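You operate a simulated robot arm through the tools that you are given. There is no shell and no other tool.

The job below is to be done with a simulated two-armed robot. You get a single attempt, and the scene is never put back.

TASK
Pick up the white thermometer with one hand, pass it to the other hand and put it on the top of the near lid.

The check looks at the end state, three seconds after you hand in, the way a careful person would. Anything else that was tipped, shoved, dropped, spilled or broken makes it a failure. A push-on lid holds only when it is set on centred and level and pressed home; a screw cap is set on level and turned clockwise until tight.

THE ROBOT
Two 7-joint arms with two-finger parallel grippers on one trunk, on a base that moves. Base frame: it is fixed to the floor where the robot stands at the start and does not move with it; the origin is under the middle of the robot, x ahead of it, y to its left, z up. Units: cm, degrees, N and s.
The left shoulder is at the start at [7.1, 15.6, 100.5], the right one opposite. Each reaches about 123.1 cm from its shoulder. Places, roughly: top of the near lid [260, 240, 110]; white thermometer [75, 275, 100]. Payload 3.91 kg a hand.
Tool frame (each hand has its own): the origin (TCP) lies between the finger pads and is the grasp point; the fingertips stand 3 cm ahead of it; z points along the fingers, y is the line along which they close. Largest opening 11 cm; finger width 2, thickness 1; the body of the gripper, 4.8 by 11.2 cm, starts 5.5 cm behind the TCP.
Orientation is told as [roll, pitch, yaw] about the base's x, y, z axes, in that order, counted from this pose: with the fingers straight down and closing along the base's y, the tool's x points along the base's -x, its y along +y and its z along -z.

THE INTERFACE
- The arms move only by the tool jog_arm. It takes "left_commands", "right_commands" or both (then of equal length, played together; a hand with none holds still); each is a list of rows, each a list of 7 numbers: the shift along the tool's x, y, z in cm, then the turn, a rotation vector about the tool's x, y, z in degrees, then the finger opening in cm, from 0 to 11. In form: [[tx, ty, tz, wx, wy, wz, claw], ...]. A call has 1 to 20 rows; each row is the pose to reach, as a shift and turn from the pose commanded when the call began, along the tool's axes at that moment. Rows are played at 5 a second. More than 5 cm and 8.6 degrees between two rows, or a gripper value outside its range, and nothing of the call is played. A pose out of reach is approached as far as the arm can. The call stops where the force on the tool passes 40 N (or 10 N more than at its start, if that is more) or the arm is blocked; 0.2 s more then pass. Each finger travels about 10.8 cm/s and halts on what it meets, pressing with about 23 N; the grip force reading is that of the motor and also rises with nothing between the fingers. The clock runs only during rows and for 0.2 s after the last one: add rows that repeat a pose to give the fingers time. It gives the time, the measured TCP pose, the force on the tool (base axes), the opening and the grip force at its end, in the units of the frame above (readings bear some noise), with the torque about the TCP (base axes, N m) and any sound that the robot's microphone picked up.
- Cameras (640 x 400 px; columns grow to the right, rows downward): "scene" is now at [14.59, -0.39, 126.06]; the picture's right is [-0.05, -1.00, 0.00], its down [-0.31, 0.02, -0.95] and it looks along [0.95, -0.05, -0.31] (base axes); focal length 282 px, centre (320, 200). "left" rides on the left gripper at [7.2, -1.7, -10.3] in its tool frame; the picture's right is [0.23, 0.97, 0.00], its down [-0.76, 0.18, -0.62] and it looks along [-0.61, 0.14, 0.78] (tool axes); focal length 222 px, centre (320, 200). "right" rides on the right gripper at [7.2, 1.7, -10.3] in its tool frame; the picture's right is [-0.23, 0.97, 0.00], its down [-0.76, -0.18, -0.62] and it looks along [-0.61, -0.14, 0.78] (tool axes); focal length 222 px, centre (320, 200). There is no depth. A picture from a camera that has moved, and an enlarged one, comes with that camera's place and axes in the base frame and with its lens.
- grab_frame(camera): a new picture of that camera. The clock stands still meanwhile.
- slide_trunk(by): slides the trunk up (or, below 0, down) by that many cm; the arms and the scene camera ride with it, the base frame stays. It gives what a move gives, with no picture.
- base_move(legs): drives the robot by 1 to 6 legs, each [ahead, left, turn to the left] in cm, cm and degrees, along the robot's own axes; the way and the turn of a leg run together, so that a leg with both is an arc; at most 150 cm and 180 degrees a leg. The arms and the cameras ride along, it lands a little off, and it stops where it bumps. It gives what a move gives.
- aim_head(pan, tilt): turns the head with the scene camera to pan (to the left, within 86 degrees either way) and tilt (down, from -29 to 69), counted from straight ahead of the robot. It gives what a move gives.
- inspect(camera, box): a new picture of the part [left, top, right, bottom] of that camera's present view, enlarged. The clock stands still meanwhile.
- hand_in(): hands the job in; it is judged then, once.

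Places have to be worked out from the pictures, the camera data and where the tool is seen. Open the grippers and draw the arms clear of the work before you hand the job in, unless the task says otherwise.

The tools are called after "Emit:" by a JSON object that holds its "op" and its "data". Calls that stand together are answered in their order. jog_arm: Moves the arms, as the interface text tells. Its arguments: {"type":"object","properties":{"left_commands":{"type":"array"},"right_commands":{"type":"array"}},"required":[]} The other tools are called the same way: slide_trunk (by) moves the trunk up or down; base_move (legs) drives the base; aim_head (pan, tilt) turns the head that bears the scene camera; grab_frame (camera) takes a picture; inspect (camera, box) takes an enlarged picture of a part of a camera's view; hand_in () hands the job in.

At the start:

```text
clock: 0.0
left_ee_pos: [85.53, 33.04, 113.51]
left_ee_rot: [0.0, 0.0, 0.0]
left_force: [-0.2, -0.5, 0.6]
left_torque: [-0.02, 0.01, 0.01]
left_opening: 11.04
left_grip_force: 0.0
right_ee_pos: [84.0, -28.25, 103.63]
right_ee_rot: [0.0, 0.0, 0.0]
right_force: [0.1, -0.6, 0.2]
right_torque: [-0.04, -0.01, 0.0]
right_opening: 11.0
right_grip_force: 0.1
trunk travel left (down, up): [-45.0, 49.0]
robot x, y, heading: [0.2, 0.1, 0.0]
head pan, tilt (commanded): [-2.9, 18.2]
```

scene: 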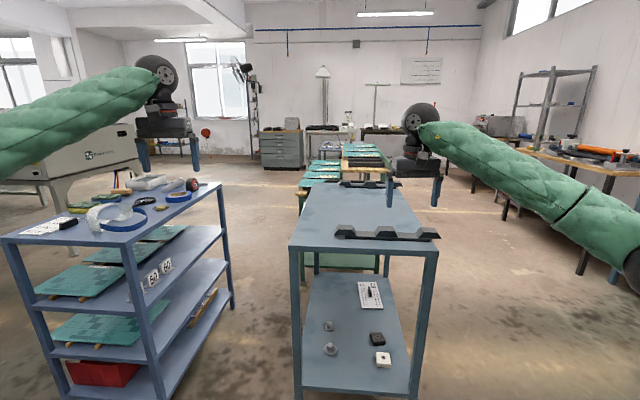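
right: 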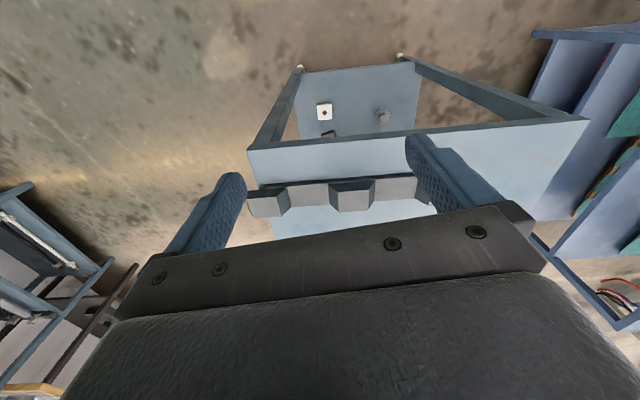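
left: 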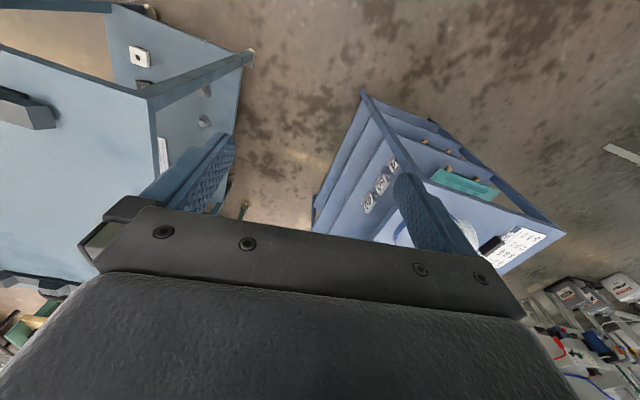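

The thermometer should be far to the left (about [75, 275, 100]) and the lid ahead-left (about [260, 240, 110]). I turn the head to the left to look there.

Emit:
{"op": "aim_head", "data": {"pan": 70, "tilt": 12}}

Emit:
{"op": "grab_frame", "data": {"camera": "scene"}}

```text
clock: 1.4
left_ee_pos: [85.45, 32.97, 113.38]
left_ee_rot: [0.0, 0.0, -0.1]
left_force: [-0.7, -0.1, 0.0]
left_torque: [0.0, 0.03, 0.0]
left_opening: 10.99
left_grip_force: 0.0
right_ee_pos: [83.98, -28.42, 103.65]
right_ee_rot: [0.0, 0.0, -0.1]
right_force: [0.4, 0.8, -0.6]
right_torque: [-0.01, 0.01, 0.04]
right_opening: 10.99
right_grip_force: 0.1
trunk travel left (down, up): [-45.0, 49.0]
robot x, y, heading: [-0.02, 0.01, 0.1]
head pan, tilt (commanded): [70.0, 12.0]
```

```text
taken
camera scene: at [8.47, 8.84, 127.07], right [0.94, -0.34, 0.0], down [-0.07, -0.2, -0.98], along [0.34, 0.92, -0.21], focal length 282 px, centre (320, 200)
```

scene: 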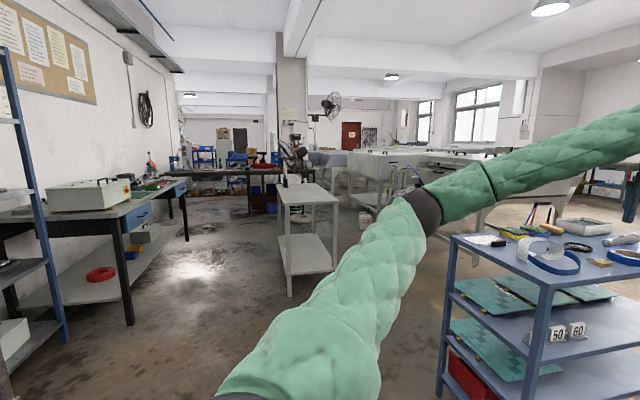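

The small light table around columns 275–340 fits the thermometer's place; I enlarge it, and the left area where the lid should be.

Emit:
{"op": "inspect", "data": {"camera": "scene", "box": [260, 140, 360, 210]}}

Emit:
{"op": "aim_head", "data": {"pan": 42, "tilt": 12}}

Emit:
{"op": "grab_frame", "data": {"camera": "scene"}}

```text
5.71 times, centred on (310, 175) of scene
camera zoom: at [8.47, 8.84, 127.07], right [0.94, -0.34, 0.0], down [-0.07, -0.2, -0.98], along [0.34, 0.92, -0.21], focal length 1613 px, centre (377, 343)
```

zoom: 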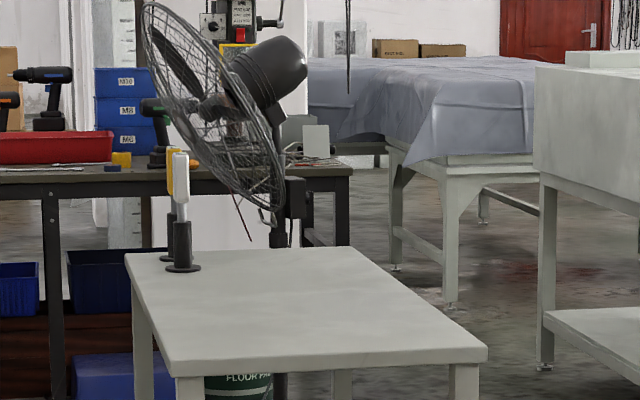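

```text
clock: 2.4
left_ee_pos: [85.47, 32.98, 113.41]
left_ee_rot: [0.0, -0.1, 0.0]
left_force: [1.0, 1.2, -0.9]
left_torque: [-0.03, 0.03, 0.04]
left_opening: 11.01
left_grip_force: 0.1
right_ee_pos: [84.13, -28.28, 103.65]
right_ee_rot: [0.0, -0.1, 0.0]
right_force: [0.0, -0.5, -0.3]
right_torque: [0.0, 0.01, -0.02]
right_opening: 10.99
right_grip_force: 0.1
trunk travel left (down, up): [-45.0, 49.0]
robot x, y, heading: [-0.1, -0.1, -0.2]
head pan, tilt (commanded): [42.0, 12.0]
```

```text
taken
camera scene: at [12.2, 6.33, 127.07], right [0.67, -0.74, 0.0], down [-0.15, -0.14, -0.98], along [0.73, 0.66, -0.21], focal length 282 px, centre (320, 200)
```

scene: 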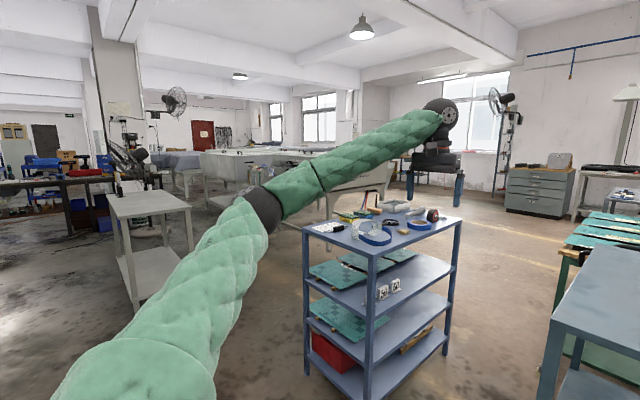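

The white thermometer stands in a black holder near the far-left corner of the light table (base about [71, 275, 82], top near z 101), with a yellow one behind it. The left arm hides the lid area, so I draw both arms back and up a little before driving.

Emit:
{"op": "jog_arm", "data": {"left_commands": [[4, 0, -1, 0, 0, 0, 11], [8, 0, -2, 0, 0, 0, 11], [12, 0, -3, 0, 0, 0, 11], [16, 0, -4, 0, 0, 0, 11], [20, 0, -5, 0, 0, 0, 11], [24, 0, -6, 0, 0, 0, 11], [28, 0, -7, 0, 0, 0, 11], [32, 0, -8, 0, 0, 0, 11], [35, 0, -8, 0, 0, 0, 11]], "right_commands": [[4, 0, -2, 0, 0, 0, 11], [8, 0, -4, 0, 0, 0, 11], [12, 0, -6, 0, 0, 0, 11], [16, 0, -8, 0, 0, 0, 11], [20, 0, -10, 0, 0, 0, 11], [24, 0, -12, 0, 0, 0, 11], [28, 0, -14, 0, 0, 0, 11], [32, 0, -16, 0, 0, 0, 11], [35, 0, -18, 0, 0, 0, 11]]}}

Emit:
{"op": "grab_frame", "data": {"camera": "scene"}}

```text
clock: 4.4
left_ee_pos: [50.27, 32.94, 121.68]
left_ee_rot: [0.0, 0.1, 0.1]
left_force: [0.1, 0.0, 0.7]
left_torque: [-0.02, -0.04, 0.0]
left_opening: 11.03
left_grip_force: 0.0
right_ee_pos: [48.76, -28.29, 121.7]
right_ee_rot: [0.0, 0.0, 0.1]
right_force: [-0.3, 0.0, -0.2]
right_torque: [-0.04, -0.02, 0.01]
right_opening: 11.01
right_grip_force: 0.1
trunk travel left (down, up): [-45.0, 49.0]
robot x, y, heading: [-0.14, -0.02, -0.1]
head pan, tilt (commanded): [42.0, 12.0]
```

```text
taken
camera scene: at [12.04, 6.38, 127.08], right [0.67, -0.74, 0.0], down [-0.15, -0.14, -0.98], along [0.73, 0.65, -0.21], focal length 282 px, centre (320, 200)
```

scene: 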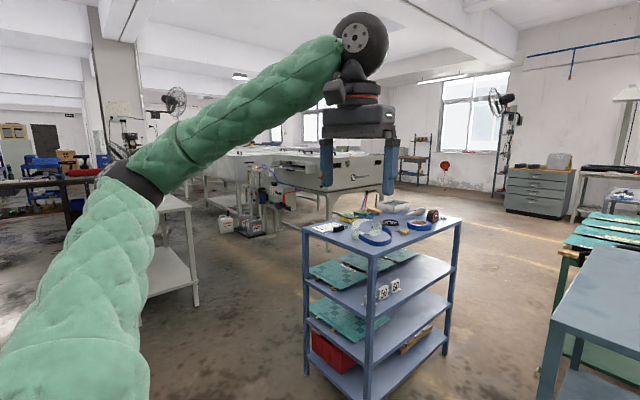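

With the arm drawn back the white machine on a table shows up around (320,165); I enlarge it to find the lids.

Emit:
{"op": "inspect", "data": {"camera": "scene", "box": [180, 130, 400, 245]}}

Emit:
{"op": "inspect", "data": {"camera": "scene", "box": [230, 135, 330, 190]}}

```text
2.91 times, centred on (290, 188) of scene
camera zoom: at [12.04, 6.38, 127.08], right [0.67, -0.74, 0.0], down [-0.15, -0.14, -0.98], along [0.73, 0.65, -0.21], focal length 821 px, centre (407, 236)
```

zoom: 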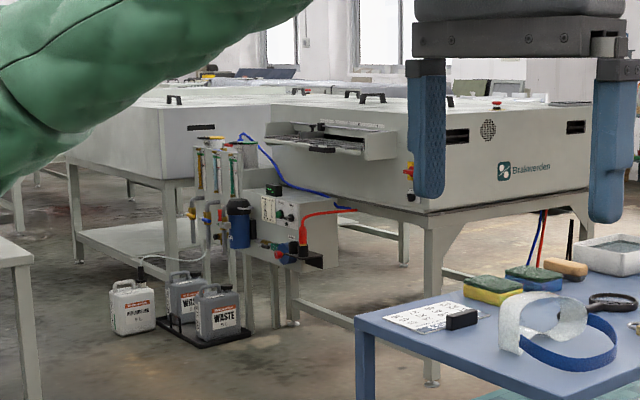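

```text
6.40 times, centred on (280, 162) of scene
camera zoom: at [12.04, 6.38, 127.08], right [0.67, -0.74, 0.0], down [-0.15, -0.14, -0.98], along [0.73, 0.65, -0.21], focal length 1806 px, centre (576, 440)
```

zoom: 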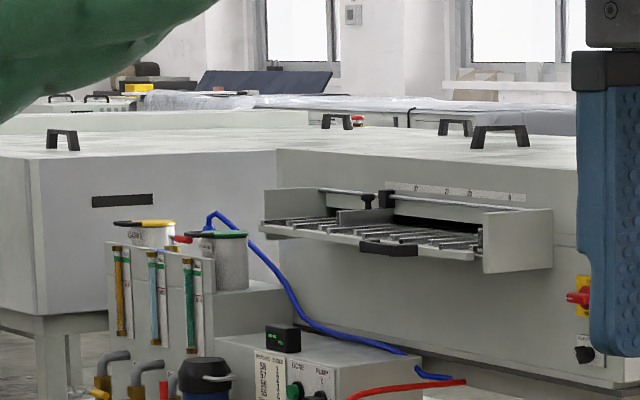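

The projected lid spot (≈[260,240,110]) falls on top of the big white machine with handles, so the "lid" is its flat cover, z≈110. Now I drive left along the free lane (x≈0) toward the light table, first part only, and look again.

Emit:
{"op": "base_move", "data": {"legs": [[-5, 140, 0]]}}

Emit:
{"op": "grab_frame", "data": {"camera": "scene"}}

```text
clock: 11.4
left_ee_pos: [46.01, 174.01, 121.6]
left_ee_rot: [0.0, 0.0, -0.3]
left_force: [-0.5, 0.2, 0.0]
left_torque: [-0.03, 0.02, -0.02]
left_opening: 10.99
left_grip_force: 0.2
right_ee_pos: [44.15, 112.85, 121.7]
right_ee_rot: [0.0, 0.0, -0.3]
right_force: [-0.8, 0.0, 0.0]
right_torque: [0.01, 0.01, 0.0]
right_opening: 10.97
right_grip_force: 0.1
trunk travel left (down, up): [-45.0, 49.0]
robot x, y, heading: [-4.83, 141.3, -0.5]
head pan, tilt (commanded): [42.0, 12.0]
```

```text
taken
camera scene: at [7.55, 147.65, 127.07], right [0.67, -0.75, 0.0], down [-0.16, -0.14, -0.98], along [0.73, 0.65, -0.21], focal length 282 px, centre (320, 200)
```

scene: 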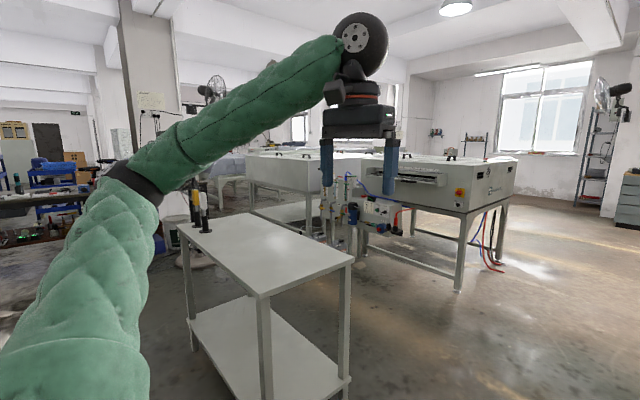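

The table is now close, with the two holders at its far-left corner. I enlarge them to read the layout, and also pan further left.

Emit:
{"op": "inspect", "data": {"camera": "scene", "box": [160, 160, 260, 250]}}

Emit:
{"op": "inspect", "data": {"camera": "scene", "box": [240, 130, 540, 300]}}

Emit:
{"op": "aim_head", "data": {"pan": 75, "tilt": 20}}

Emit:
{"op": "grab_frame", "data": {"camera": "scene"}}

```text
4.44 times, centred on (210, 205) of scene
camera zoom: at [7.55, 147.65, 127.07], right [0.67, -0.75, 0.0], down [-0.16, -0.14, -0.98], along [0.73, 0.65, -0.21], focal length 1254 px, centre (809, 178)
```

zoom: 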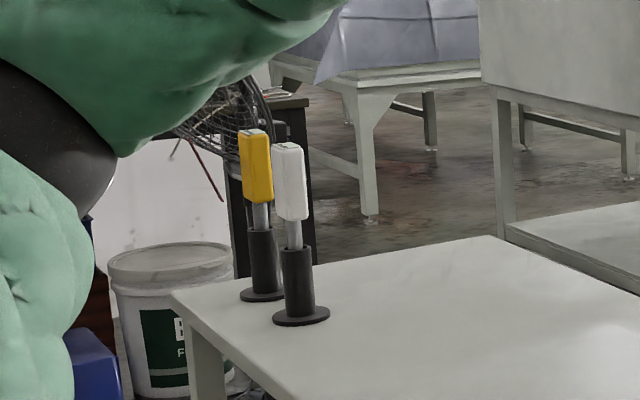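

```text
2.13 times, centred on (390, 215) of scene
camera zoom: at [7.55, 147.65, 127.07], right [0.67, -0.75, 0.0], down [-0.16, -0.14, -0.98], along [0.73, 0.65, -0.21], focal length 602 px, centre (171, 168)
```

zoom: 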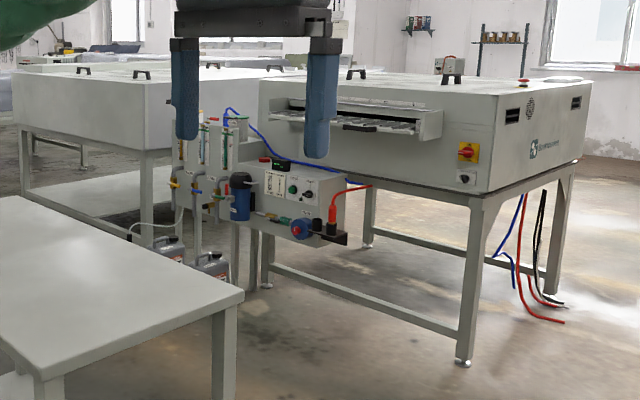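

```text
clock: 12.4
left_ee_pos: [45.89, 174.08, 121.62]
left_ee_rot: [0.0, 0.0, -0.3]
left_force: [-0.6, 0.7, 0.3]
left_torque: [-0.01, -0.01, -0.04]
left_opening: 11.0
left_grip_force: 0.0
right_ee_pos: [44.17, 112.73, 121.62]
right_ee_rot: [-0.1, 0.1, -0.3]
right_force: [0.9, 0.3, -0.1]
right_torque: [0.03, 0.0, -0.01]
right_opening: 11.0
right_grip_force: 0.0
trunk travel left (down, up): [-45.0, 49.0]
robot x, y, heading: [-4.43, 141.5, -0.2]
head pan, tilt (commanded): [75.0, 20.0]
```

```text
taken
camera scene: at [3.05, 150.39, 125.77], right [0.96, -0.26, 0.0], down [-0.09, -0.33, -0.94], along [0.25, 0.91, -0.34], focal length 282 px, centre (320, 200)
```

scene: 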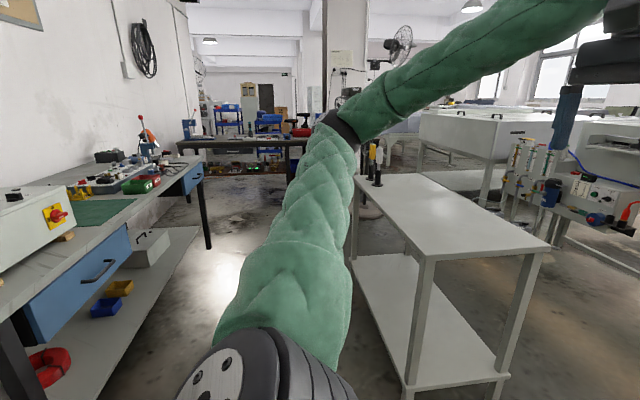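

White thermometer: rectangular white body (about z 93–102) on a metal stem in a black holder at about (70.5, 279), yellow one ~12 cm further left (+y). The lane beside the table is clear, so I drive left ~127 cm to stand opposite it.

Emit:
{"op": "base_move", "data": {"legs": [[0, 127, 0]]}}

Emit:
{"op": "aim_head", "data": {"pan": 8, "tilt": 28}}

Emit:
{"op": "grab_frame", "data": {"camera": "scene"}}

Emit:
{"op": "grab_frame", "data": {"camera": "left"}}

```text
clock: 18.8
left_ee_pos: [46.92, 301.54, 121.55]
left_ee_rot: [0.0, 0.0, -0.5]
left_force: [0.4, -0.2, -0.1]
left_torque: [-0.03, -0.01, 0.03]
left_opening: 11.01
left_grip_force: 0.0
right_ee_pos: [44.89, 240.15, 121.62]
right_ee_rot: [0.0, 0.0, -0.4]
right_force: [-0.3, -0.4, 0.2]
right_torque: [-0.02, 0.0, 0.01]
right_opening: 11.02
right_grip_force: 0.0
trunk travel left (down, up): [-45.0, 49.0]
robot x, y, heading: [-3.87, 268.59, -0.4]
head pan, tilt (commanded): [75.0, 20.0]
```

```text
clock: 20.2
left_ee_pos: [46.89, 301.38, 121.66]
left_ee_rot: [0.0, 0.0, -0.4]
left_force: [0.3, 0.4, 0.2]
left_torque: [-0.03, 0.0, 0.0]
left_opening: 11.01
left_grip_force: 0.1
right_ee_pos: [45.01, 240.15, 121.62]
right_ee_rot: [-0.1, 0.0, -0.5]
right_force: [-0.2, -0.4, 0.0]
right_torque: [0.01, -0.03, 0.01]
right_opening: 10.99
right_grip_force: 0.1
trunk travel left (down, up): [-45.0, 49.0]
robot x, y, heading: [-3.93, 269.36, -0.5]
head pan, tilt (commanded): [8.0, 28.0]
```

```text
taken
camera scene: at [10.48, 270.16, 124.48], right [0.13, -0.99, 0.0], down [-0.47, -0.06, -0.88], along [0.88, 0.12, -0.47], focal length 282 px, centre (320, 200)
```

scene: 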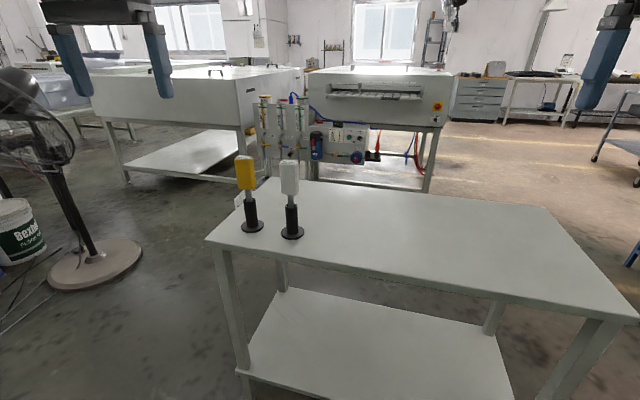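

```text
taken
camera left: at [39.74, 299.66, 131.78], right [-0.22, 0.98, 0.0], down [0.76, 0.17, 0.62], along [0.61, 0.14, -0.78], focal length 222 px, centre (320, 200)
```

left: 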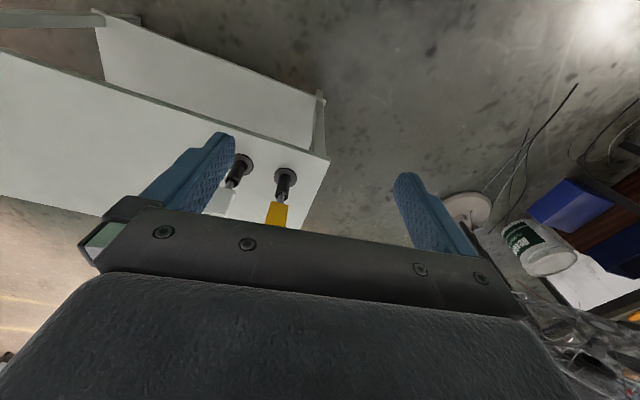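

Both thermometers are in clear view in front of me. I enlarge them for accurate shape and position.

Emit:
{"op": "inspect", "data": {"camera": "scene", "box": [220, 140, 330, 250]}}

Emit:
{"op": "inspect", "data": {"camera": "left", "box": [180, 120, 340, 230]}}

Emit:
{"op": "inspect", "data": {"camera": "scene", "box": [230, 50, 470, 200]}}

```text
3.64 times, centred on (275, 195) of scene
camera zoom: at [10.48, 270.16, 124.48], right [0.13, -0.99, 0.0], down [-0.47, -0.06, -0.88], along [0.88, 0.12, -0.47], focal length 1026 px, centre (484, 218)
```

zoom: 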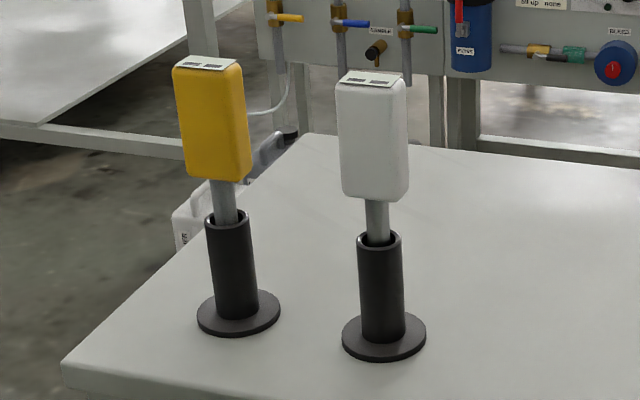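

```text
3.64 times, centred on (260, 175) of left
camera zoom: at [39.74, 299.66, 131.78], right [-0.22, 0.98, 0.0], down [0.76, 0.17, 0.62], along [0.61, 0.14, -0.78], focal length 808 px, centre (538, 291)
```

zoom: 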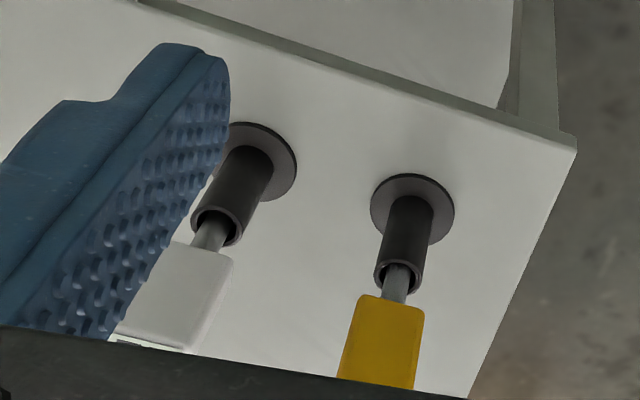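

```text
2.67 times, centred on (350, 125) of scene
camera zoom: at [10.48, 270.16, 124.48], right [0.13, -0.99, 0.0], down [-0.47, -0.06, -0.88], along [0.88, 0.12, -0.47], focal length 753 px, centre (240, 400)
```

zoom: 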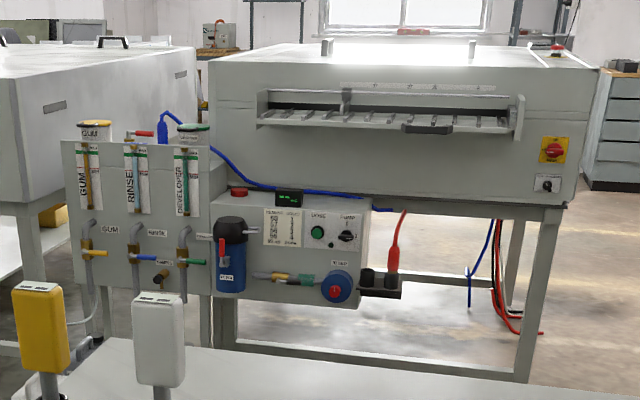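

From three views the white thermometer triangulates to about (72.6, 285.7): table at z≈80.6, body z≈92.6–101, about 4.2 cm wide (y) by 2.5 cm (x); yellow one 12 cm to its left. I bring the left hand above it at the present height with the fingers at 8 cm, closing along y.

Emit:
{"op": "jog_arm", "data": {"left_commands": [[-3.2, -1.96, 0, 0, 0, 0, 8], [-6.4, -3.92, 0, 0, 0, 0, 8], [-9.6, -5.88, 0, 0, 0, 0, 8], [-12.8, -7.84, 0, 0, 0, 0, 8], [-16, -9.8, 0, 0, 0, 0, 8], [-19.2, -11.76, 0, 0, 0, 0, 8], [-22.4, -13.72, 0, 0, 0, 0, 8], [-25.7, -15.7, 0, 0, 0, 0, 8], [-25.7, -15.7, 0, 0, 0, 0, 8]]}}

Emit:
{"op": "grab_frame", "data": {"camera": "left"}}

Emit:
{"op": "grab_frame", "data": {"camera": "scene"}}

Emit:
{"op": "grab_frame", "data": {"camera": "right"}}

```text
clock: 22.2
left_ee_pos: [72.5, 285.6, 121.59]
left_ee_rot: [0.0, 0.0, -0.5]
left_force: [0.1, 0.0, -0.7]
left_torque: [-0.04, -0.02, 0.0]
left_opening: 8.01
left_grip_force: 0.2
right_ee_pos: [44.87, 240.21, 121.57]
right_ee_rot: [0.0, 0.0, -0.5]
right_force: [0.5, -0.5, 1.2]
right_torque: [-0.03, -0.03, 0.0]
right_opening: 11.02
right_grip_force: 0.1
trunk travel left (down, up): [-45.0, 49.0]
robot x, y, heading: [-4.16, 268.7, -0.4]
head pan, tilt (commanded): [8.0, 28.0]
```

```text
taken
camera left: at [65.33, 283.81, 131.82], right [-0.22, 0.98, 0.0], down [0.76, 0.17, 0.62], along [0.61, 0.14, -0.78], focal length 222 px, centre (320, 200)
```

left: 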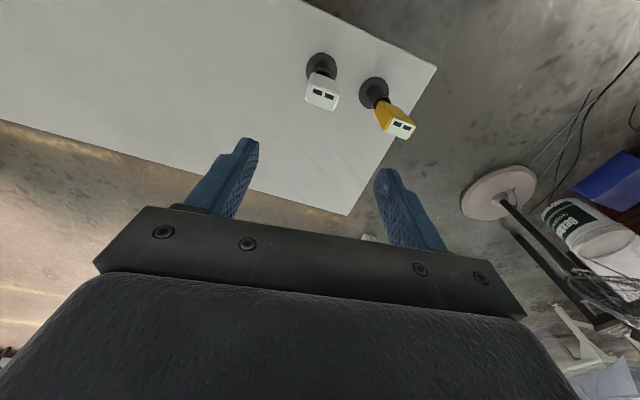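

```text
taken
camera scene: at [10.42, 270.22, 124.49], right [0.13, -0.99, 0.0], down [-0.47, -0.06, -0.88], along [0.88, 0.12, -0.47], focal length 282 px, centre (320, 200)
```

scene: 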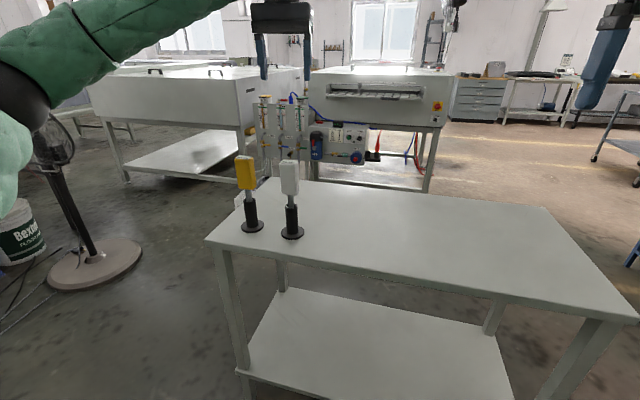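

```text
taken
camera right: at [37.72, 241.98, 131.99], right [0.24, 0.97, 0.0], down [0.76, -0.18, 0.62], along [0.61, -0.15, -0.78], focal length 222 px, centre (320, 200)
```

right: 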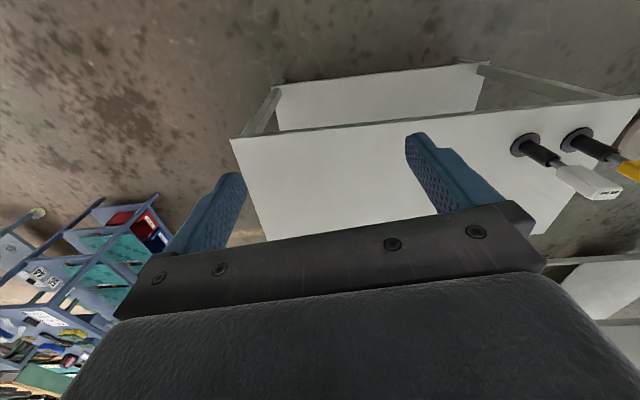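

The left camera puts the white body's top at about (72.7, 285.8), right below the hand. I enlarge it to check its yaw.

Emit:
{"op": "inspect", "data": {"camera": "left", "box": [270, 40, 420, 140]}}

```text
4.00 times, centred on (345, 90) of left
camera zoom: at [65.33, 283.81, 131.82], right [-0.22, 0.98, 0.0], down [0.76, 0.17, 0.62], along [0.61, 0.14, -0.78], focal length 888 px, centre (220, 640)
```

zoom: 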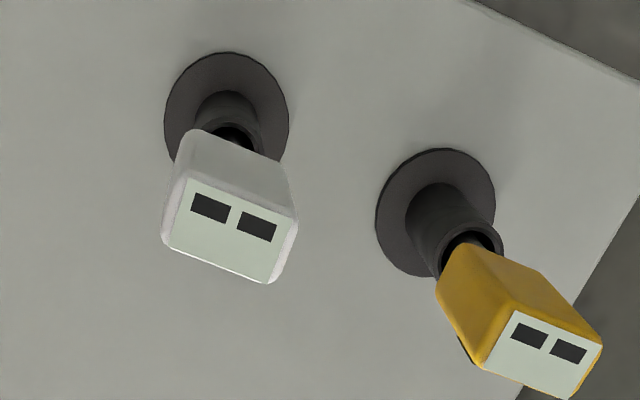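

The top face's centre is at about (72.8, 285.9) and the body is yawed about −7°. I turn the hand by +6.5° about tool z and go down to z≈106 before a check.

Emit:
{"op": "jog_arm", "data": {"left_commands": [[-0.1, 0.2, 2, 0, 0, 3, 8], [-0.2, 0.25, 5, 0, 0, 6.5, 8], [-0.2, 0.25, 9, 0, 0, 6.5, 8], [-0.2, 0.25, 13, 0, 0, 6.5, 8], [-0.2, 0.25, 15.6, 0, 0, 6.5, 8], [-0.2, 0.25, 15.6, 0, 0, 6.5, 8]]}}

Emit:
{"op": "grab_frame", "data": {"camera": "left"}}

Emit:
{"op": "inspect", "data": {"camera": "scene", "box": [200, 80, 360, 250]}}

```text
clock: 23.6
left_ee_pos: [72.72, 285.77, 105.98]
left_ee_rot: [0.1, 0.0, -7.0]
left_force: [0.1, 0.1, 0.9]
left_torque: [0.01, 0.05, -0.01]
left_opening: 8.03
left_grip_force: 0.1
right_ee_pos: [44.91, 240.09, 121.58]
right_ee_rot: [0.0, 0.0, -0.6]
right_force: [-0.6, 0.3, 0.1]
right_torque: [-0.01, 0.02, 0.02]
right_opening: 11.01
right_grip_force: 0.0
trunk travel left (down, up): [-45.0, 49.0]
robot x, y, heading: [-3.62, 268.72, -0.5]
head pan, tilt (commanded): [8.0, 28.0]
```

```text
taken
camera left: at [65.42, 284.83, 116.21], right [-0.11, 0.99, 0.0], down [0.78, 0.08, 0.62], along [0.62, 0.07, -0.78], focal length 222 px, centre (320, 200)
```

left: 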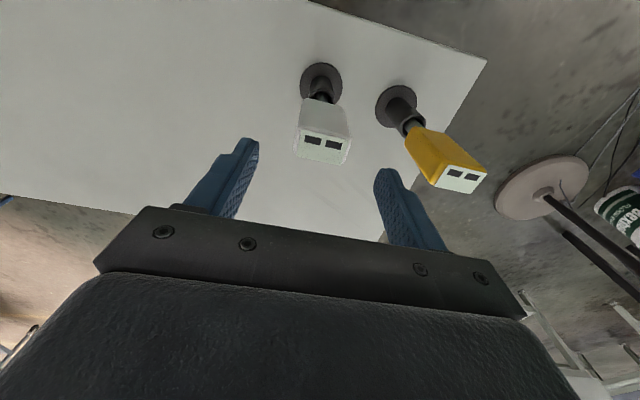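

```text
2.35 times, centred on (280, 165) of scene
camera zoom: at [10.46, 270.12, 124.48], right [0.13, -0.99, 0.0], down [-0.47, -0.06, -0.88], along [0.88, 0.12, -0.47], focal length 664 px, centre (414, 282)
```

zoom: 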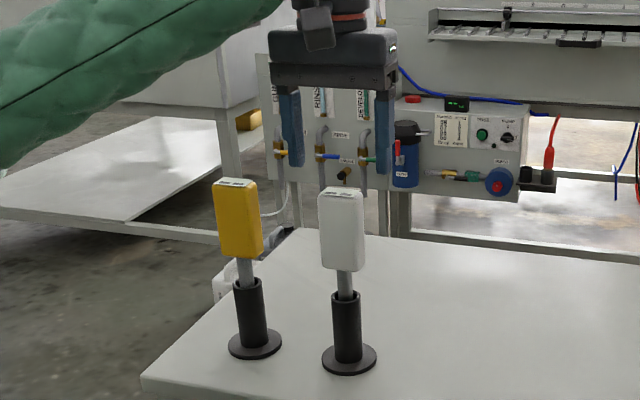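

The hand is centred to within ~0.2 cm over the white body. I shift 0.2 cm left and go down to TCP z≈99.4, then close.

Emit:
{"op": "jog_arm", "data": {"left_commands": [[0, 0.2, 2, 0, 0, 0, 8], [0, 0.2, 4, 0, 0, 0, 8], [0, 0.2, 5.5, 0, 0, 0, 8], [0, 0.2, 6.6, 0, 0, 0, 8], [0, 0.2, 6.6, 0, 0, 0, 8]]}}

Emit:
{"op": "grab_frame", "data": {"camera": "left"}}

Emit:
{"op": "inspect", "data": {"camera": "scene", "box": [220, 100, 350, 250]}}

```text
clock: 24.8
left_ee_pos: [72.85, 285.98, 99.37]
left_ee_rot: [0.0, 0.1, -6.9]
left_force: [0.3, 0.5, 0.4]
left_torque: [0.0, -0.03, 0.02]
left_opening: 8.0
left_grip_force: 0.1
right_ee_pos: [44.89, 240.15, 121.61]
right_ee_rot: [0.0, 0.0, -0.5]
right_force: [-0.3, -0.6, 0.7]
right_torque: [0.01, 0.01, 0.01]
right_opening: 10.98
right_grip_force: 0.0
trunk travel left (down, up): [-45.0, 49.0]
robot x, y, heading: [-3.48, 269.35, -0.6]
head pan, tilt (commanded): [8.0, 28.0]
```

```text
taken
camera left: at [65.43, 285.05, 109.6], right [-0.11, 0.99, 0.0], down [0.78, 0.08, 0.62], along [0.62, 0.07, -0.78], focal length 222 px, centre (320, 200)
```

left: 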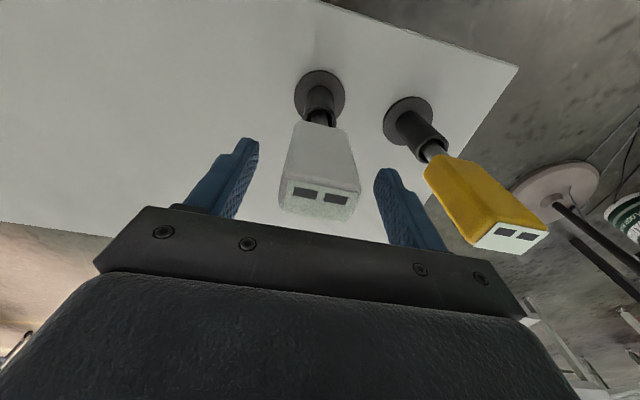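

```text
2.67 times, centred on (285, 175) of scene
camera zoom: at [10.48, 270.14, 124.48], right [0.13, -0.99, 0.0], down [-0.47, -0.06, -0.88], along [0.88, 0.12, -0.47], focal length 753 px, centre (413, 267)
```

zoom: 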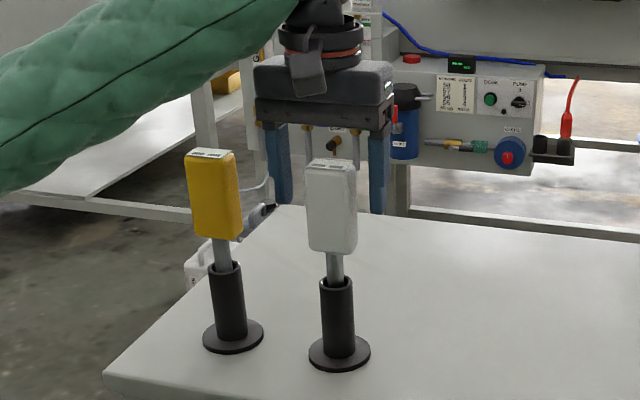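

The body sits between the fingers, centred, with its top near z≈100.3. I close the left fingers on it.

Emit:
{"op": "jog_arm", "data": {"left_commands": [[0, 0, 0, 0, 0, 0, 6], [0, 0, 0, 0, 0, 0, 4.6], [0, 0, 0, 0, 0, 0, 3.5], [0, 0, 0, 0, 0, 0, 2], [0, 0, 0, 0, 0, 0, 1], [0, 0, 0, 0, 0, 0, 1]]}}

Emit:
{"op": "grab_frame", "data": {"camera": "left"}}

```text
clock: 26.2
left_ee_pos: [72.65, 285.9, 99.4]
left_ee_rot: [-0.1, -0.1, -7.0]
left_force: [0.2, -0.7, 0.9]
left_torque: [-0.03, -0.03, 0.02]
left_opening: 4.36
left_grip_force: 23.2
right_ee_pos: [44.83, 240.11, 121.58]
right_ee_rot: [-0.1, 0.1, -0.5]
right_force: [-0.3, -0.2, -0.5]
right_torque: [0.01, 0.02, -0.02]
right_opening: 11.02
right_grip_force: 0.0
trunk travel left (down, up): [-45.0, 49.0]
robot x, y, heading: [-3.72, 268.7, -0.5]
head pan, tilt (commanded): [8.0, 28.0]
```

```text
taken
camera left: at [65.44, 285.05, 109.6], right [-0.11, 0.99, 0.0], down [0.78, 0.08, 0.62], along [0.62, 0.07, -0.78], focal length 222 px, centre (320, 200)
```

left: 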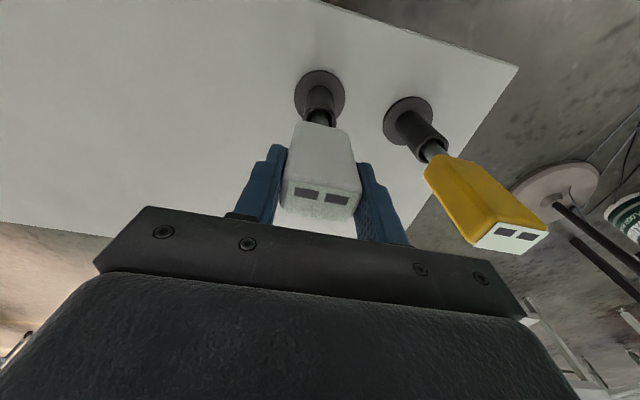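

Gripped at 4.36 cm width with 23 N. I lift straight up, slowly, 14 cm.

Emit:
{"op": "jog_arm", "data": {"left_commands": [[0, 0, -0.5, 0, 0, 0, 1], [0, 0, -1.5, 0, 0, 0, 1], [0, 0, -3, 0, 0, 0, 1], [0, 0, -4.5, 0, 0, 0, 1], [0, 0, -6, 0, 0, 0, 1], [0, 0, -7.5, 0, 0, 0, 1], [0, 0, -9, 0, 0, 0, 1], [0, 0, -10.5, 0, 0, 0, 1], [0, 0, -12, 0, 0, 0, 1], [0, 0, -14, 0, 0, 0, 1]]}}

Emit:
{"op": "grab_frame", "data": {"camera": "scene"}}

Emit:
{"op": "grab_frame", "data": {"camera": "left"}}

```text
clock: 28.4
left_ee_pos: [72.57, 285.92, 113.41]
left_ee_rot: [-0.1, 0.0, -7.0]
left_force: [-0.6, -0.2, -1.1]
left_torque: [0.01, -0.01, 0.0]
left_opening: 4.35
left_grip_force: 23.1
right_ee_pos: [44.84, 240.04, 121.68]
right_ee_rot: [0.0, 0.0, -0.5]
right_force: [0.9, -1.0, 0.3]
right_torque: [0.0, -0.01, 0.01]
right_opening: 10.99
right_grip_force: 0.1
trunk travel left (down, up): [-45.0, 49.0]
robot x, y, heading: [-3.9, 268.76, -0.7]
head pan, tilt (commanded): [8.0, 28.0]
```

```text
taken
camera scene: at [10.43, 270.11, 124.48], right [0.13, -0.99, 0.0], down [-0.47, -0.06, -0.88], along [0.88, 0.12, -0.47], focal length 282 px, centre (320, 200)
```

scene: 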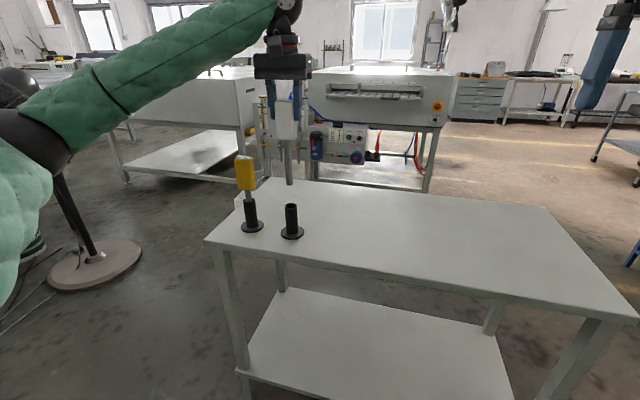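

```text
taken
camera left: at [65.33, 284.98, 123.65], right [-0.11, 0.99, 0.0], down [0.78, 0.08, 0.62], along [0.62, 0.07, -0.78], focal length 222 px, centre (320, 200)
```

left: 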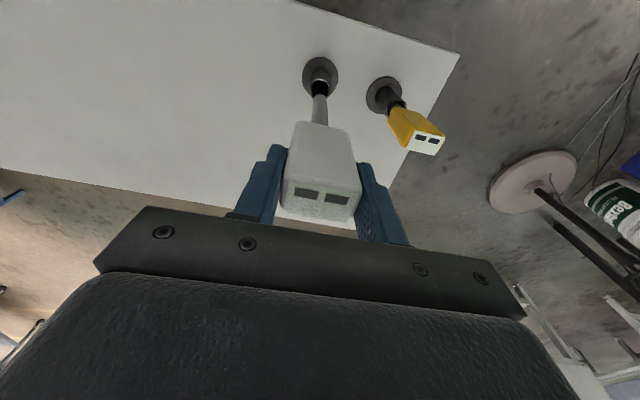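

The probe is fully out (about 11 cm long, tip near z≈95, above the holder). I raise it a bit more, turning the hand's yaw back to about 0, in preparation for tilting the left hand forward for the handover.

Emit:
{"op": "jog_arm", "data": {"left_commands": [[0.6, -0.5, -1.6, 0, 0, -1.6, 1], [1.3, -1.1, -3.3, 0, 0, -3.2, 1], [2.0, -1.7, -5, 0, 0, -4.9, 1], [2.75, -2.25, -7, 0, 0, -6.5, 1], [2.75, -2.25, -9, 0, 0, -6.5, 1], [2.75, -2.25, -9, 0, 0, -6.5, 1]]}}

Emit:
{"op": "grab_frame", "data": {"camera": "scene"}}

```text
clock: 29.8
left_ee_pos: [69.82, 284.13, 122.34]
left_ee_rot: [0.0, 0.1, -0.5]
left_force: [-0.3, -0.1, -1.6]
left_torque: [0.04, 0.0, 0.03]
left_opening: 4.36
left_grip_force: 23.4
right_ee_pos: [45.04, 240.24, 121.66]
right_ee_rot: [0.1, 0.0, -0.5]
right_force: [-0.8, -0.4, -0.4]
right_torque: [0.0, 0.03, -0.01]
right_opening: 11.0
right_grip_force: 0.1
trunk travel left (down, up): [-45.0, 49.0]
robot x, y, heading: [-3.96, 268.78, -0.4]
head pan, tilt (commanded): [8.0, 28.0]
```

```text
taken
camera scene: at [10.53, 270.15, 124.47], right [0.13, -0.99, 0.0], down [-0.47, -0.06, -0.88], along [0.88, 0.12, -0.47], focal length 282 px, centre (320, 200)
```

scene: 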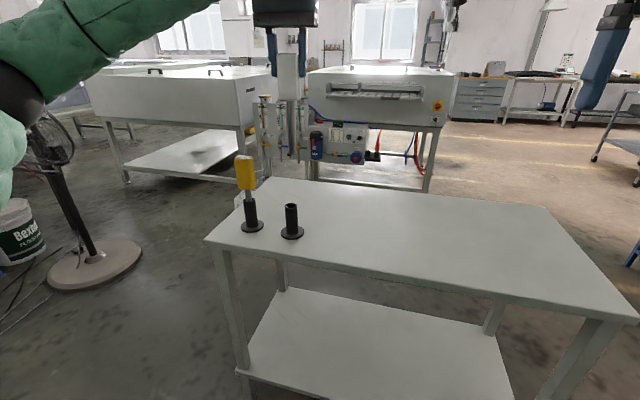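

Holding well. Now I pitch the left hand forward in place (about tool y, −90°), first half the way to check the arm follows.

Emit:
{"op": "jog_arm", "data": {"left_commands": [[0, 0, 0, 0, -7.5, 0, 1], [0, 0, 0, 0, -15, 0, 1], [0, 0, 0, 0, -22.5, 0, 1], [0, 0, 0, 0, -30, 0, 1], [0, 0, 0, 0, -37.5, 0, 1], [0, 0, 0, 0, -45, 0, 1]]}}

Emit:
{"op": "grab_frame", "data": {"camera": "scene"}}

```text
clock: 31.2
left_ee_pos: [69.69, 284.15, 122.47]
left_ee_rot: [0.1, -45.1, -0.4]
left_force: [0.1, -0.5, -0.6]
left_torque: [0.05, 0.02, 0.02]
left_opening: 4.37
left_grip_force: 23.3
right_ee_pos: [44.92, 240.07, 121.6]
right_ee_rot: [0.0, 0.1, -0.6]
right_force: [-0.6, -0.1, 0.4]
right_torque: [-0.01, 0.01, -0.01]
right_opening: 10.99
right_grip_force: 0.0
trunk travel left (down, up): [-45.0, 49.0]
robot x, y, heading: [-3.93, 268.65, -0.3]
head pan, tilt (commanded): [8.0, 28.0]
```

```text
taken
camera scene: at [10.51, 270.18, 124.48], right [0.13, -0.99, 0.0], down [-0.47, -0.06, -0.88], along [0.88, 0.12, -0.47], focal length 282 px, centre (320, 200)
```

scene: 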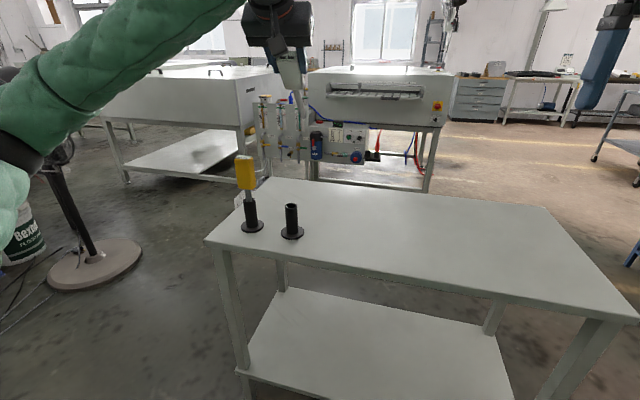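

The arm follows exactly. I tilt the remaining 45° so the thermometer is level with the probe pointing forward.

Emit:
{"op": "jog_arm", "data": {"left_commands": [[0, 0, 0, 0, -7.5, 0, 1], [0, 0, 0, 0, -15, 0, 1], [0, 0, 0, 0, -22.5, 0, 1], [0, 0, 0, 0, -30, 0, 1], [0, 0, 0, 0, -37.5, 0, 1], [0, 0, 0, 0, -45, 0, 1], [0, 0, 0, 0, -45, 0, 1]]}}

Emit:
{"op": "aim_head", "data": {"pan": 12, "tilt": 5}}

Emit:
{"op": "grab_frame", "data": {"camera": "scene"}}

Emit:
{"op": "grab_frame", "data": {"camera": "left"}}

Emit:
{"op": "grab_frame", "data": {"camera": "right"}}

```text
clock: 32.8
left_ee_pos: [69.78, 283.99, 122.33]
left_ee_rot: [150.1, -89.9, -150.6]
left_force: [-1.1, 0.0, 0.0]
left_torque: [0.04, 0.07, 0.0]
left_opening: 4.36
left_grip_force: 23.1
right_ee_pos: [44.95, 240.08, 121.65]
right_ee_rot: [0.1, 0.0, -0.5]
right_force: [0.1, -0.6, 0.2]
right_torque: [0.02, -0.02, 0.02]
right_opening: 10.99
right_grip_force: 0.0
trunk travel left (down, up): [-45.0, 49.0]
robot x, y, heading: [-3.92, 269.2, -0.2]
head pan, tilt (commanded): [8.0, 28.0]
```

```text
clock: 33.7
left_ee_pos: [69.58, 284.03, 122.33]
left_ee_rot: [16.1, -90.0, -16.6]
left_force: [0.2, -0.3, -1.0]
left_torque: [0.0, 0.03, 0.0]
left_opening: 4.35
left_grip_force: 22.4
right_ee_pos: [44.86, 240.14, 121.65]
right_ee_rot: [0.0, -0.1, -0.3]
right_force: [0.0, -0.3, 0.3]
right_torque: [0.01, 0.01, -0.02]
right_opening: 11.0
right_grip_force: 0.1
trunk travel left (down, up): [-45.0, 49.0]
robot x, y, heading: [-3.94, 269.05, -0.4]
head pan, tilt (commanded): [12.0, 5.0]
```

```text
taken
camera scene: at [10.45, 270.78, 128.19], right [0.2, -0.98, 0.0], down [-0.09, -0.02, -1.0], along [0.98, 0.2, -0.09], focal length 282 px, centre (320, 200)
```

scene: 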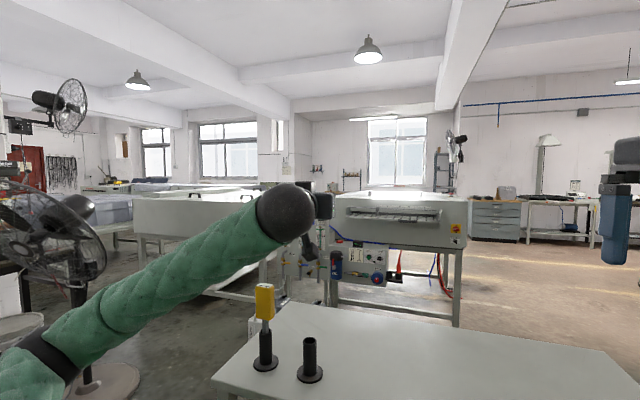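

```text
taken
camera left: at [59.45, 282.29, 114.97], right [0.01, 0.97, -0.23], down [-0.62, 0.18, 0.76], along [0.78, 0.13, 0.61], focal length 222 px, centre (320, 200)
```

left: 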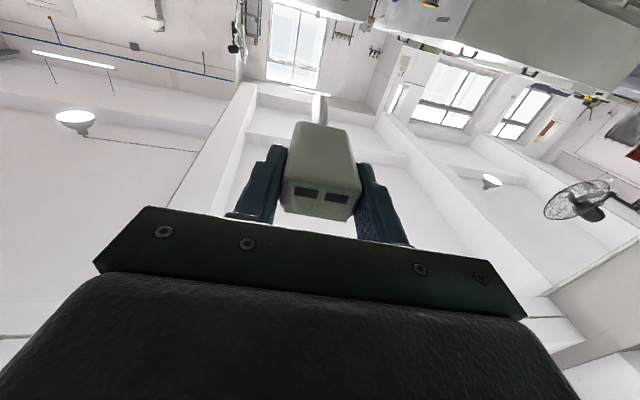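

```text
taken
camera right: at [37.8, 241.89, 131.94], right [0.24, 0.97, 0.0], down [0.76, -0.18, 0.62], along [0.61, -0.15, -0.78], focal length 222 px, centre (320, 200)
```

right: 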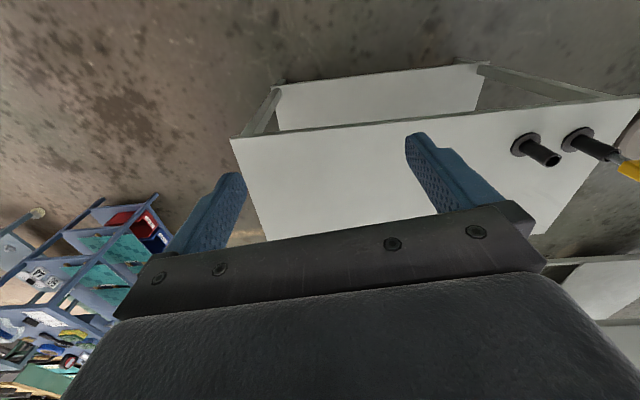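

The thermometer is level now, with the probe forward; the body's free end is about x≈73–77 at y≈284, z≈122. I bring the right hand forward, up to z≈138, and then leftwards towards a place above it, stopping short for a look.

Emit:
{"op": "jog_arm", "data": {"right_commands": [[-3.75, 0, -2, 0, 0, 0, 9], [-7.5, 0, -4, 0, 0, 0, 9], [-11.25, 0, -6, 0, 0, 0, 9], [-15, 0, -8, 0, 0, 0, 9], [-18.75, 0, -10, 0, 0, 0, 9], [-22.5, 0, -12, 0, 0, 0, 9], [-26.25, 0, -14, 0, 0, 0, 9], [-30, 0, -16.4, 0, 0, 0, 9], [-30, 4, -16.4, 0, 0, 0, 9], [-30, 8, -16.4, 0, 0, 0, 9], [-30, 12, -16.4, 0, 0, 0, 9], [-30, 16, -16.4, 0, 0, 0, 9], [-30, 20, -16.4, 0, 0, 0, 9], [-30, 24, -16.4, 0, 0, 0, 9], [-30, 28, -16.4, 0, 0, 0, 9], [-30, 28, -16.4, 0, 0, 0, 9]]}}

Emit:
{"op": "grab_frame", "data": {"camera": "right"}}

Emit:
{"op": "grab_frame", "data": {"camera": "scene"}}

```text
clock: 37.1
left_ee_pos: [69.68, 283.87, 122.36]
left_ee_rot: [56.8, -89.9, -57.4]
left_force: [-0.3, 0.1, -0.8]
left_torque: [0.0, 0.07, 0.0]
left_opening: 4.36
left_grip_force: 22.8
right_ee_pos: [75.27, 267.69, 138.15]
right_ee_rot: [0.2, 0.0, -0.5]
right_force: [-0.4, -0.5, 0.3]
right_torque: [0.04, 0.0, 0.0]
right_opening: 8.99
right_grip_force: 0.1
trunk travel left (down, up): [-45.0, 49.0]
robot x, y, heading: [-3.51, 268.88, -0.6]
head pan, tilt (commanded): [12.0, 5.0]
```

```text
taken
camera right: at [68.16, 269.47, 148.43], right [0.24, 0.97, 0.0], down [0.76, -0.19, 0.62], along [0.61, -0.15, -0.78], focal length 222 px, centre (320, 200)
```

right: 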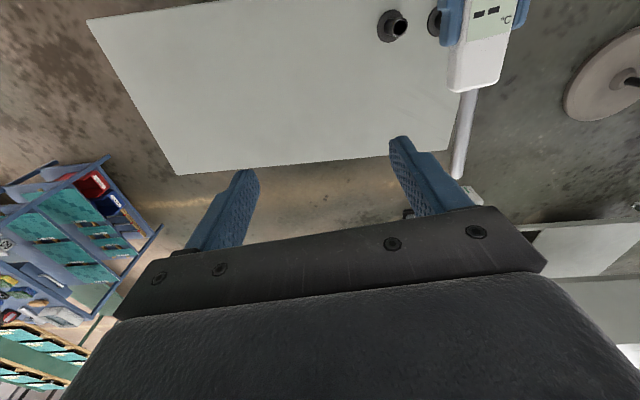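

```text
taken
camera scene: at [10.45, 270.68, 128.2], right [0.2, -0.98, 0.0], down [-0.09, -0.02, -1.0], along [0.98, 0.2, -0.09], focal length 282 px, centre (320, 200)
```

scene: 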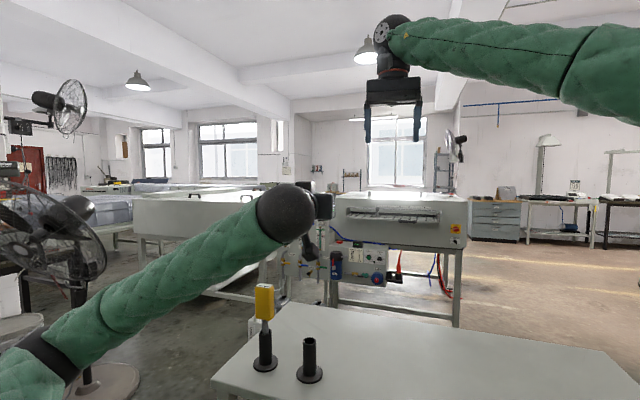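

The right camera sees the thermometer's body, display side up, and the probe. I enlarge to get its exact place.

Emit:
{"op": "inspect", "data": {"camera": "right", "box": [400, 0, 560, 100]}}

```text
4.00 times, centred on (480, 50) of right
camera zoom: at [68.16, 269.47, 148.43], right [0.24, 0.97, 0.0], down [0.76, -0.19, 0.62], along [0.61, -0.15, -0.78], focal length 888 px, centre (-320, 800)
```

zoom: 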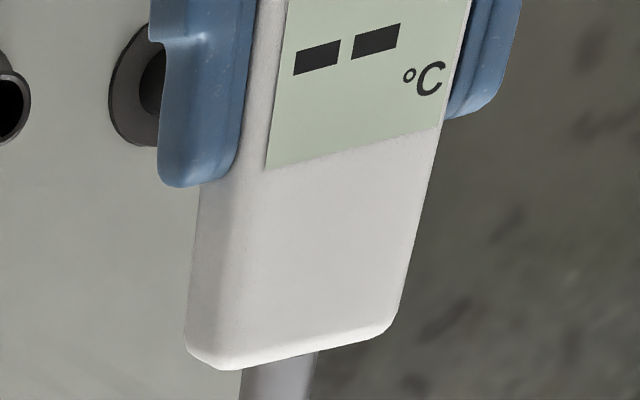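

The free part of the body spans x≈72.8–77.0, centred on y≈283.9. I move the right hand to (74.95, 283.9) above it and come down to z≈130, then check.

Emit:
{"op": "jog_arm", "data": {"right_commands": [[0.1, 4.05, 0, 0, 0, 0, 9], [0.2, 8.1, 0, 0, 0, 0, 9], [0.3, 12.15, 0, 0, 0, 0, 9], [0.46, 16.2, 0, 0, 0, 0, 9], [0.46, 16.2, 3, 0, 0, 0, 9], [0.46, 16.2, 6, 0, 0, 0, 9], [0.46, 16.2, 8, 0, 0, 0, 9], [0.46, 16.2, 8, 0, 0, 0, 9]]}}

Emit:
{"op": "grab_frame", "data": {"camera": "right"}}

Emit:
{"op": "grab_frame", "data": {"camera": "scene"}}

Emit:
{"op": "grab_frame", "data": {"camera": "left"}}

```text
clock: 38.9
left_ee_pos: [69.63, 284.1, 122.4]
left_ee_rot: [-48.1, -90.0, 47.6]
left_force: [-0.7, -0.5, -0.3]
left_torque: [-0.01, 0.05, 0.01]
left_opening: 4.37
left_grip_force: 23.1
right_ee_pos: [74.85, 284.14, 130.09]
right_ee_rot: [-0.1, 0.0, -0.5]
right_force: [-0.1, 0.7, 0.3]
right_torque: [0.02, -0.02, -0.02]
right_opening: 8.98
right_grip_force: 0.1
trunk travel left (down, up): [-45.0, 49.0]
robot x, y, heading: [-4.11, 268.84, -0.4]
head pan, tilt (commanded): [12.0, 5.0]
```

```text
taken
camera right: at [67.71, 285.94, 140.33], right [0.24, 0.97, 0.0], down [0.76, -0.18, 0.62], along [0.61, -0.15, -0.78], focal length 222 px, centre (320, 200)
```

right: 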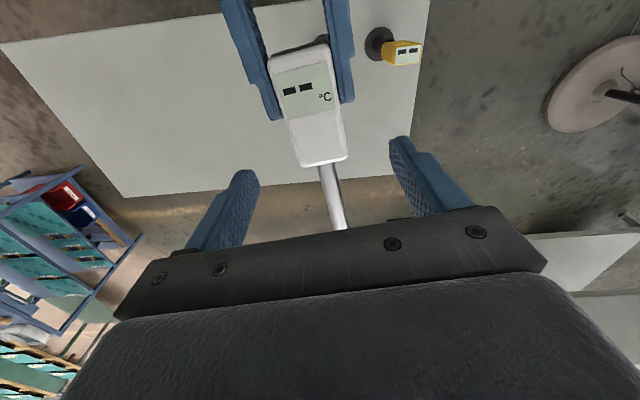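

```text
taken
camera scene: at [10.43, 270.86, 128.2], right [0.2, -0.98, 0.0], down [-0.09, -0.02, -1.0], along [0.98, 0.2, -0.09], focal length 282 px, centre (320, 200)
```

scene: 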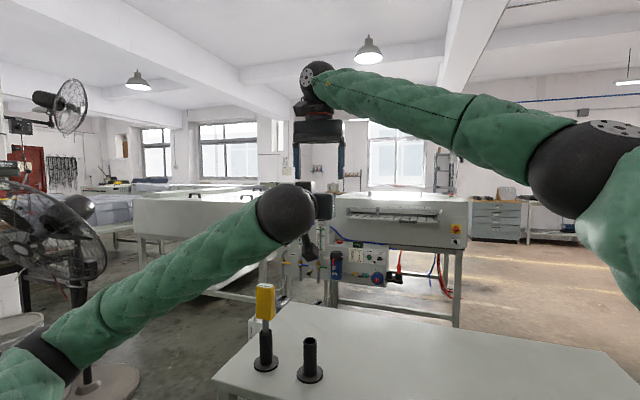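

```text
taken
camera left: at [59.43, 282.37, 114.98], right [0.01, 0.97, -0.23], down [-0.62, 0.18, 0.76], along [0.78, 0.14, 0.61], focal length 222 px, centre (320, 200)
```

left: 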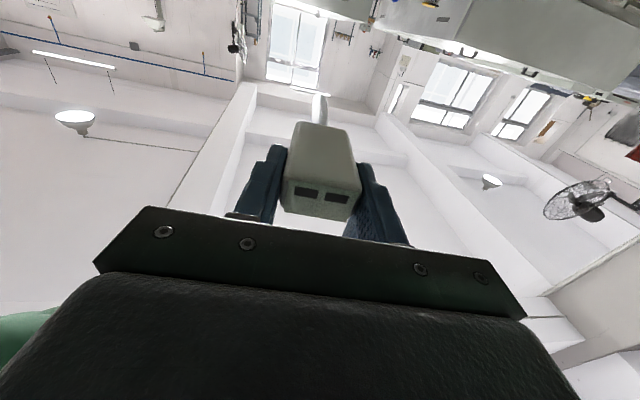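

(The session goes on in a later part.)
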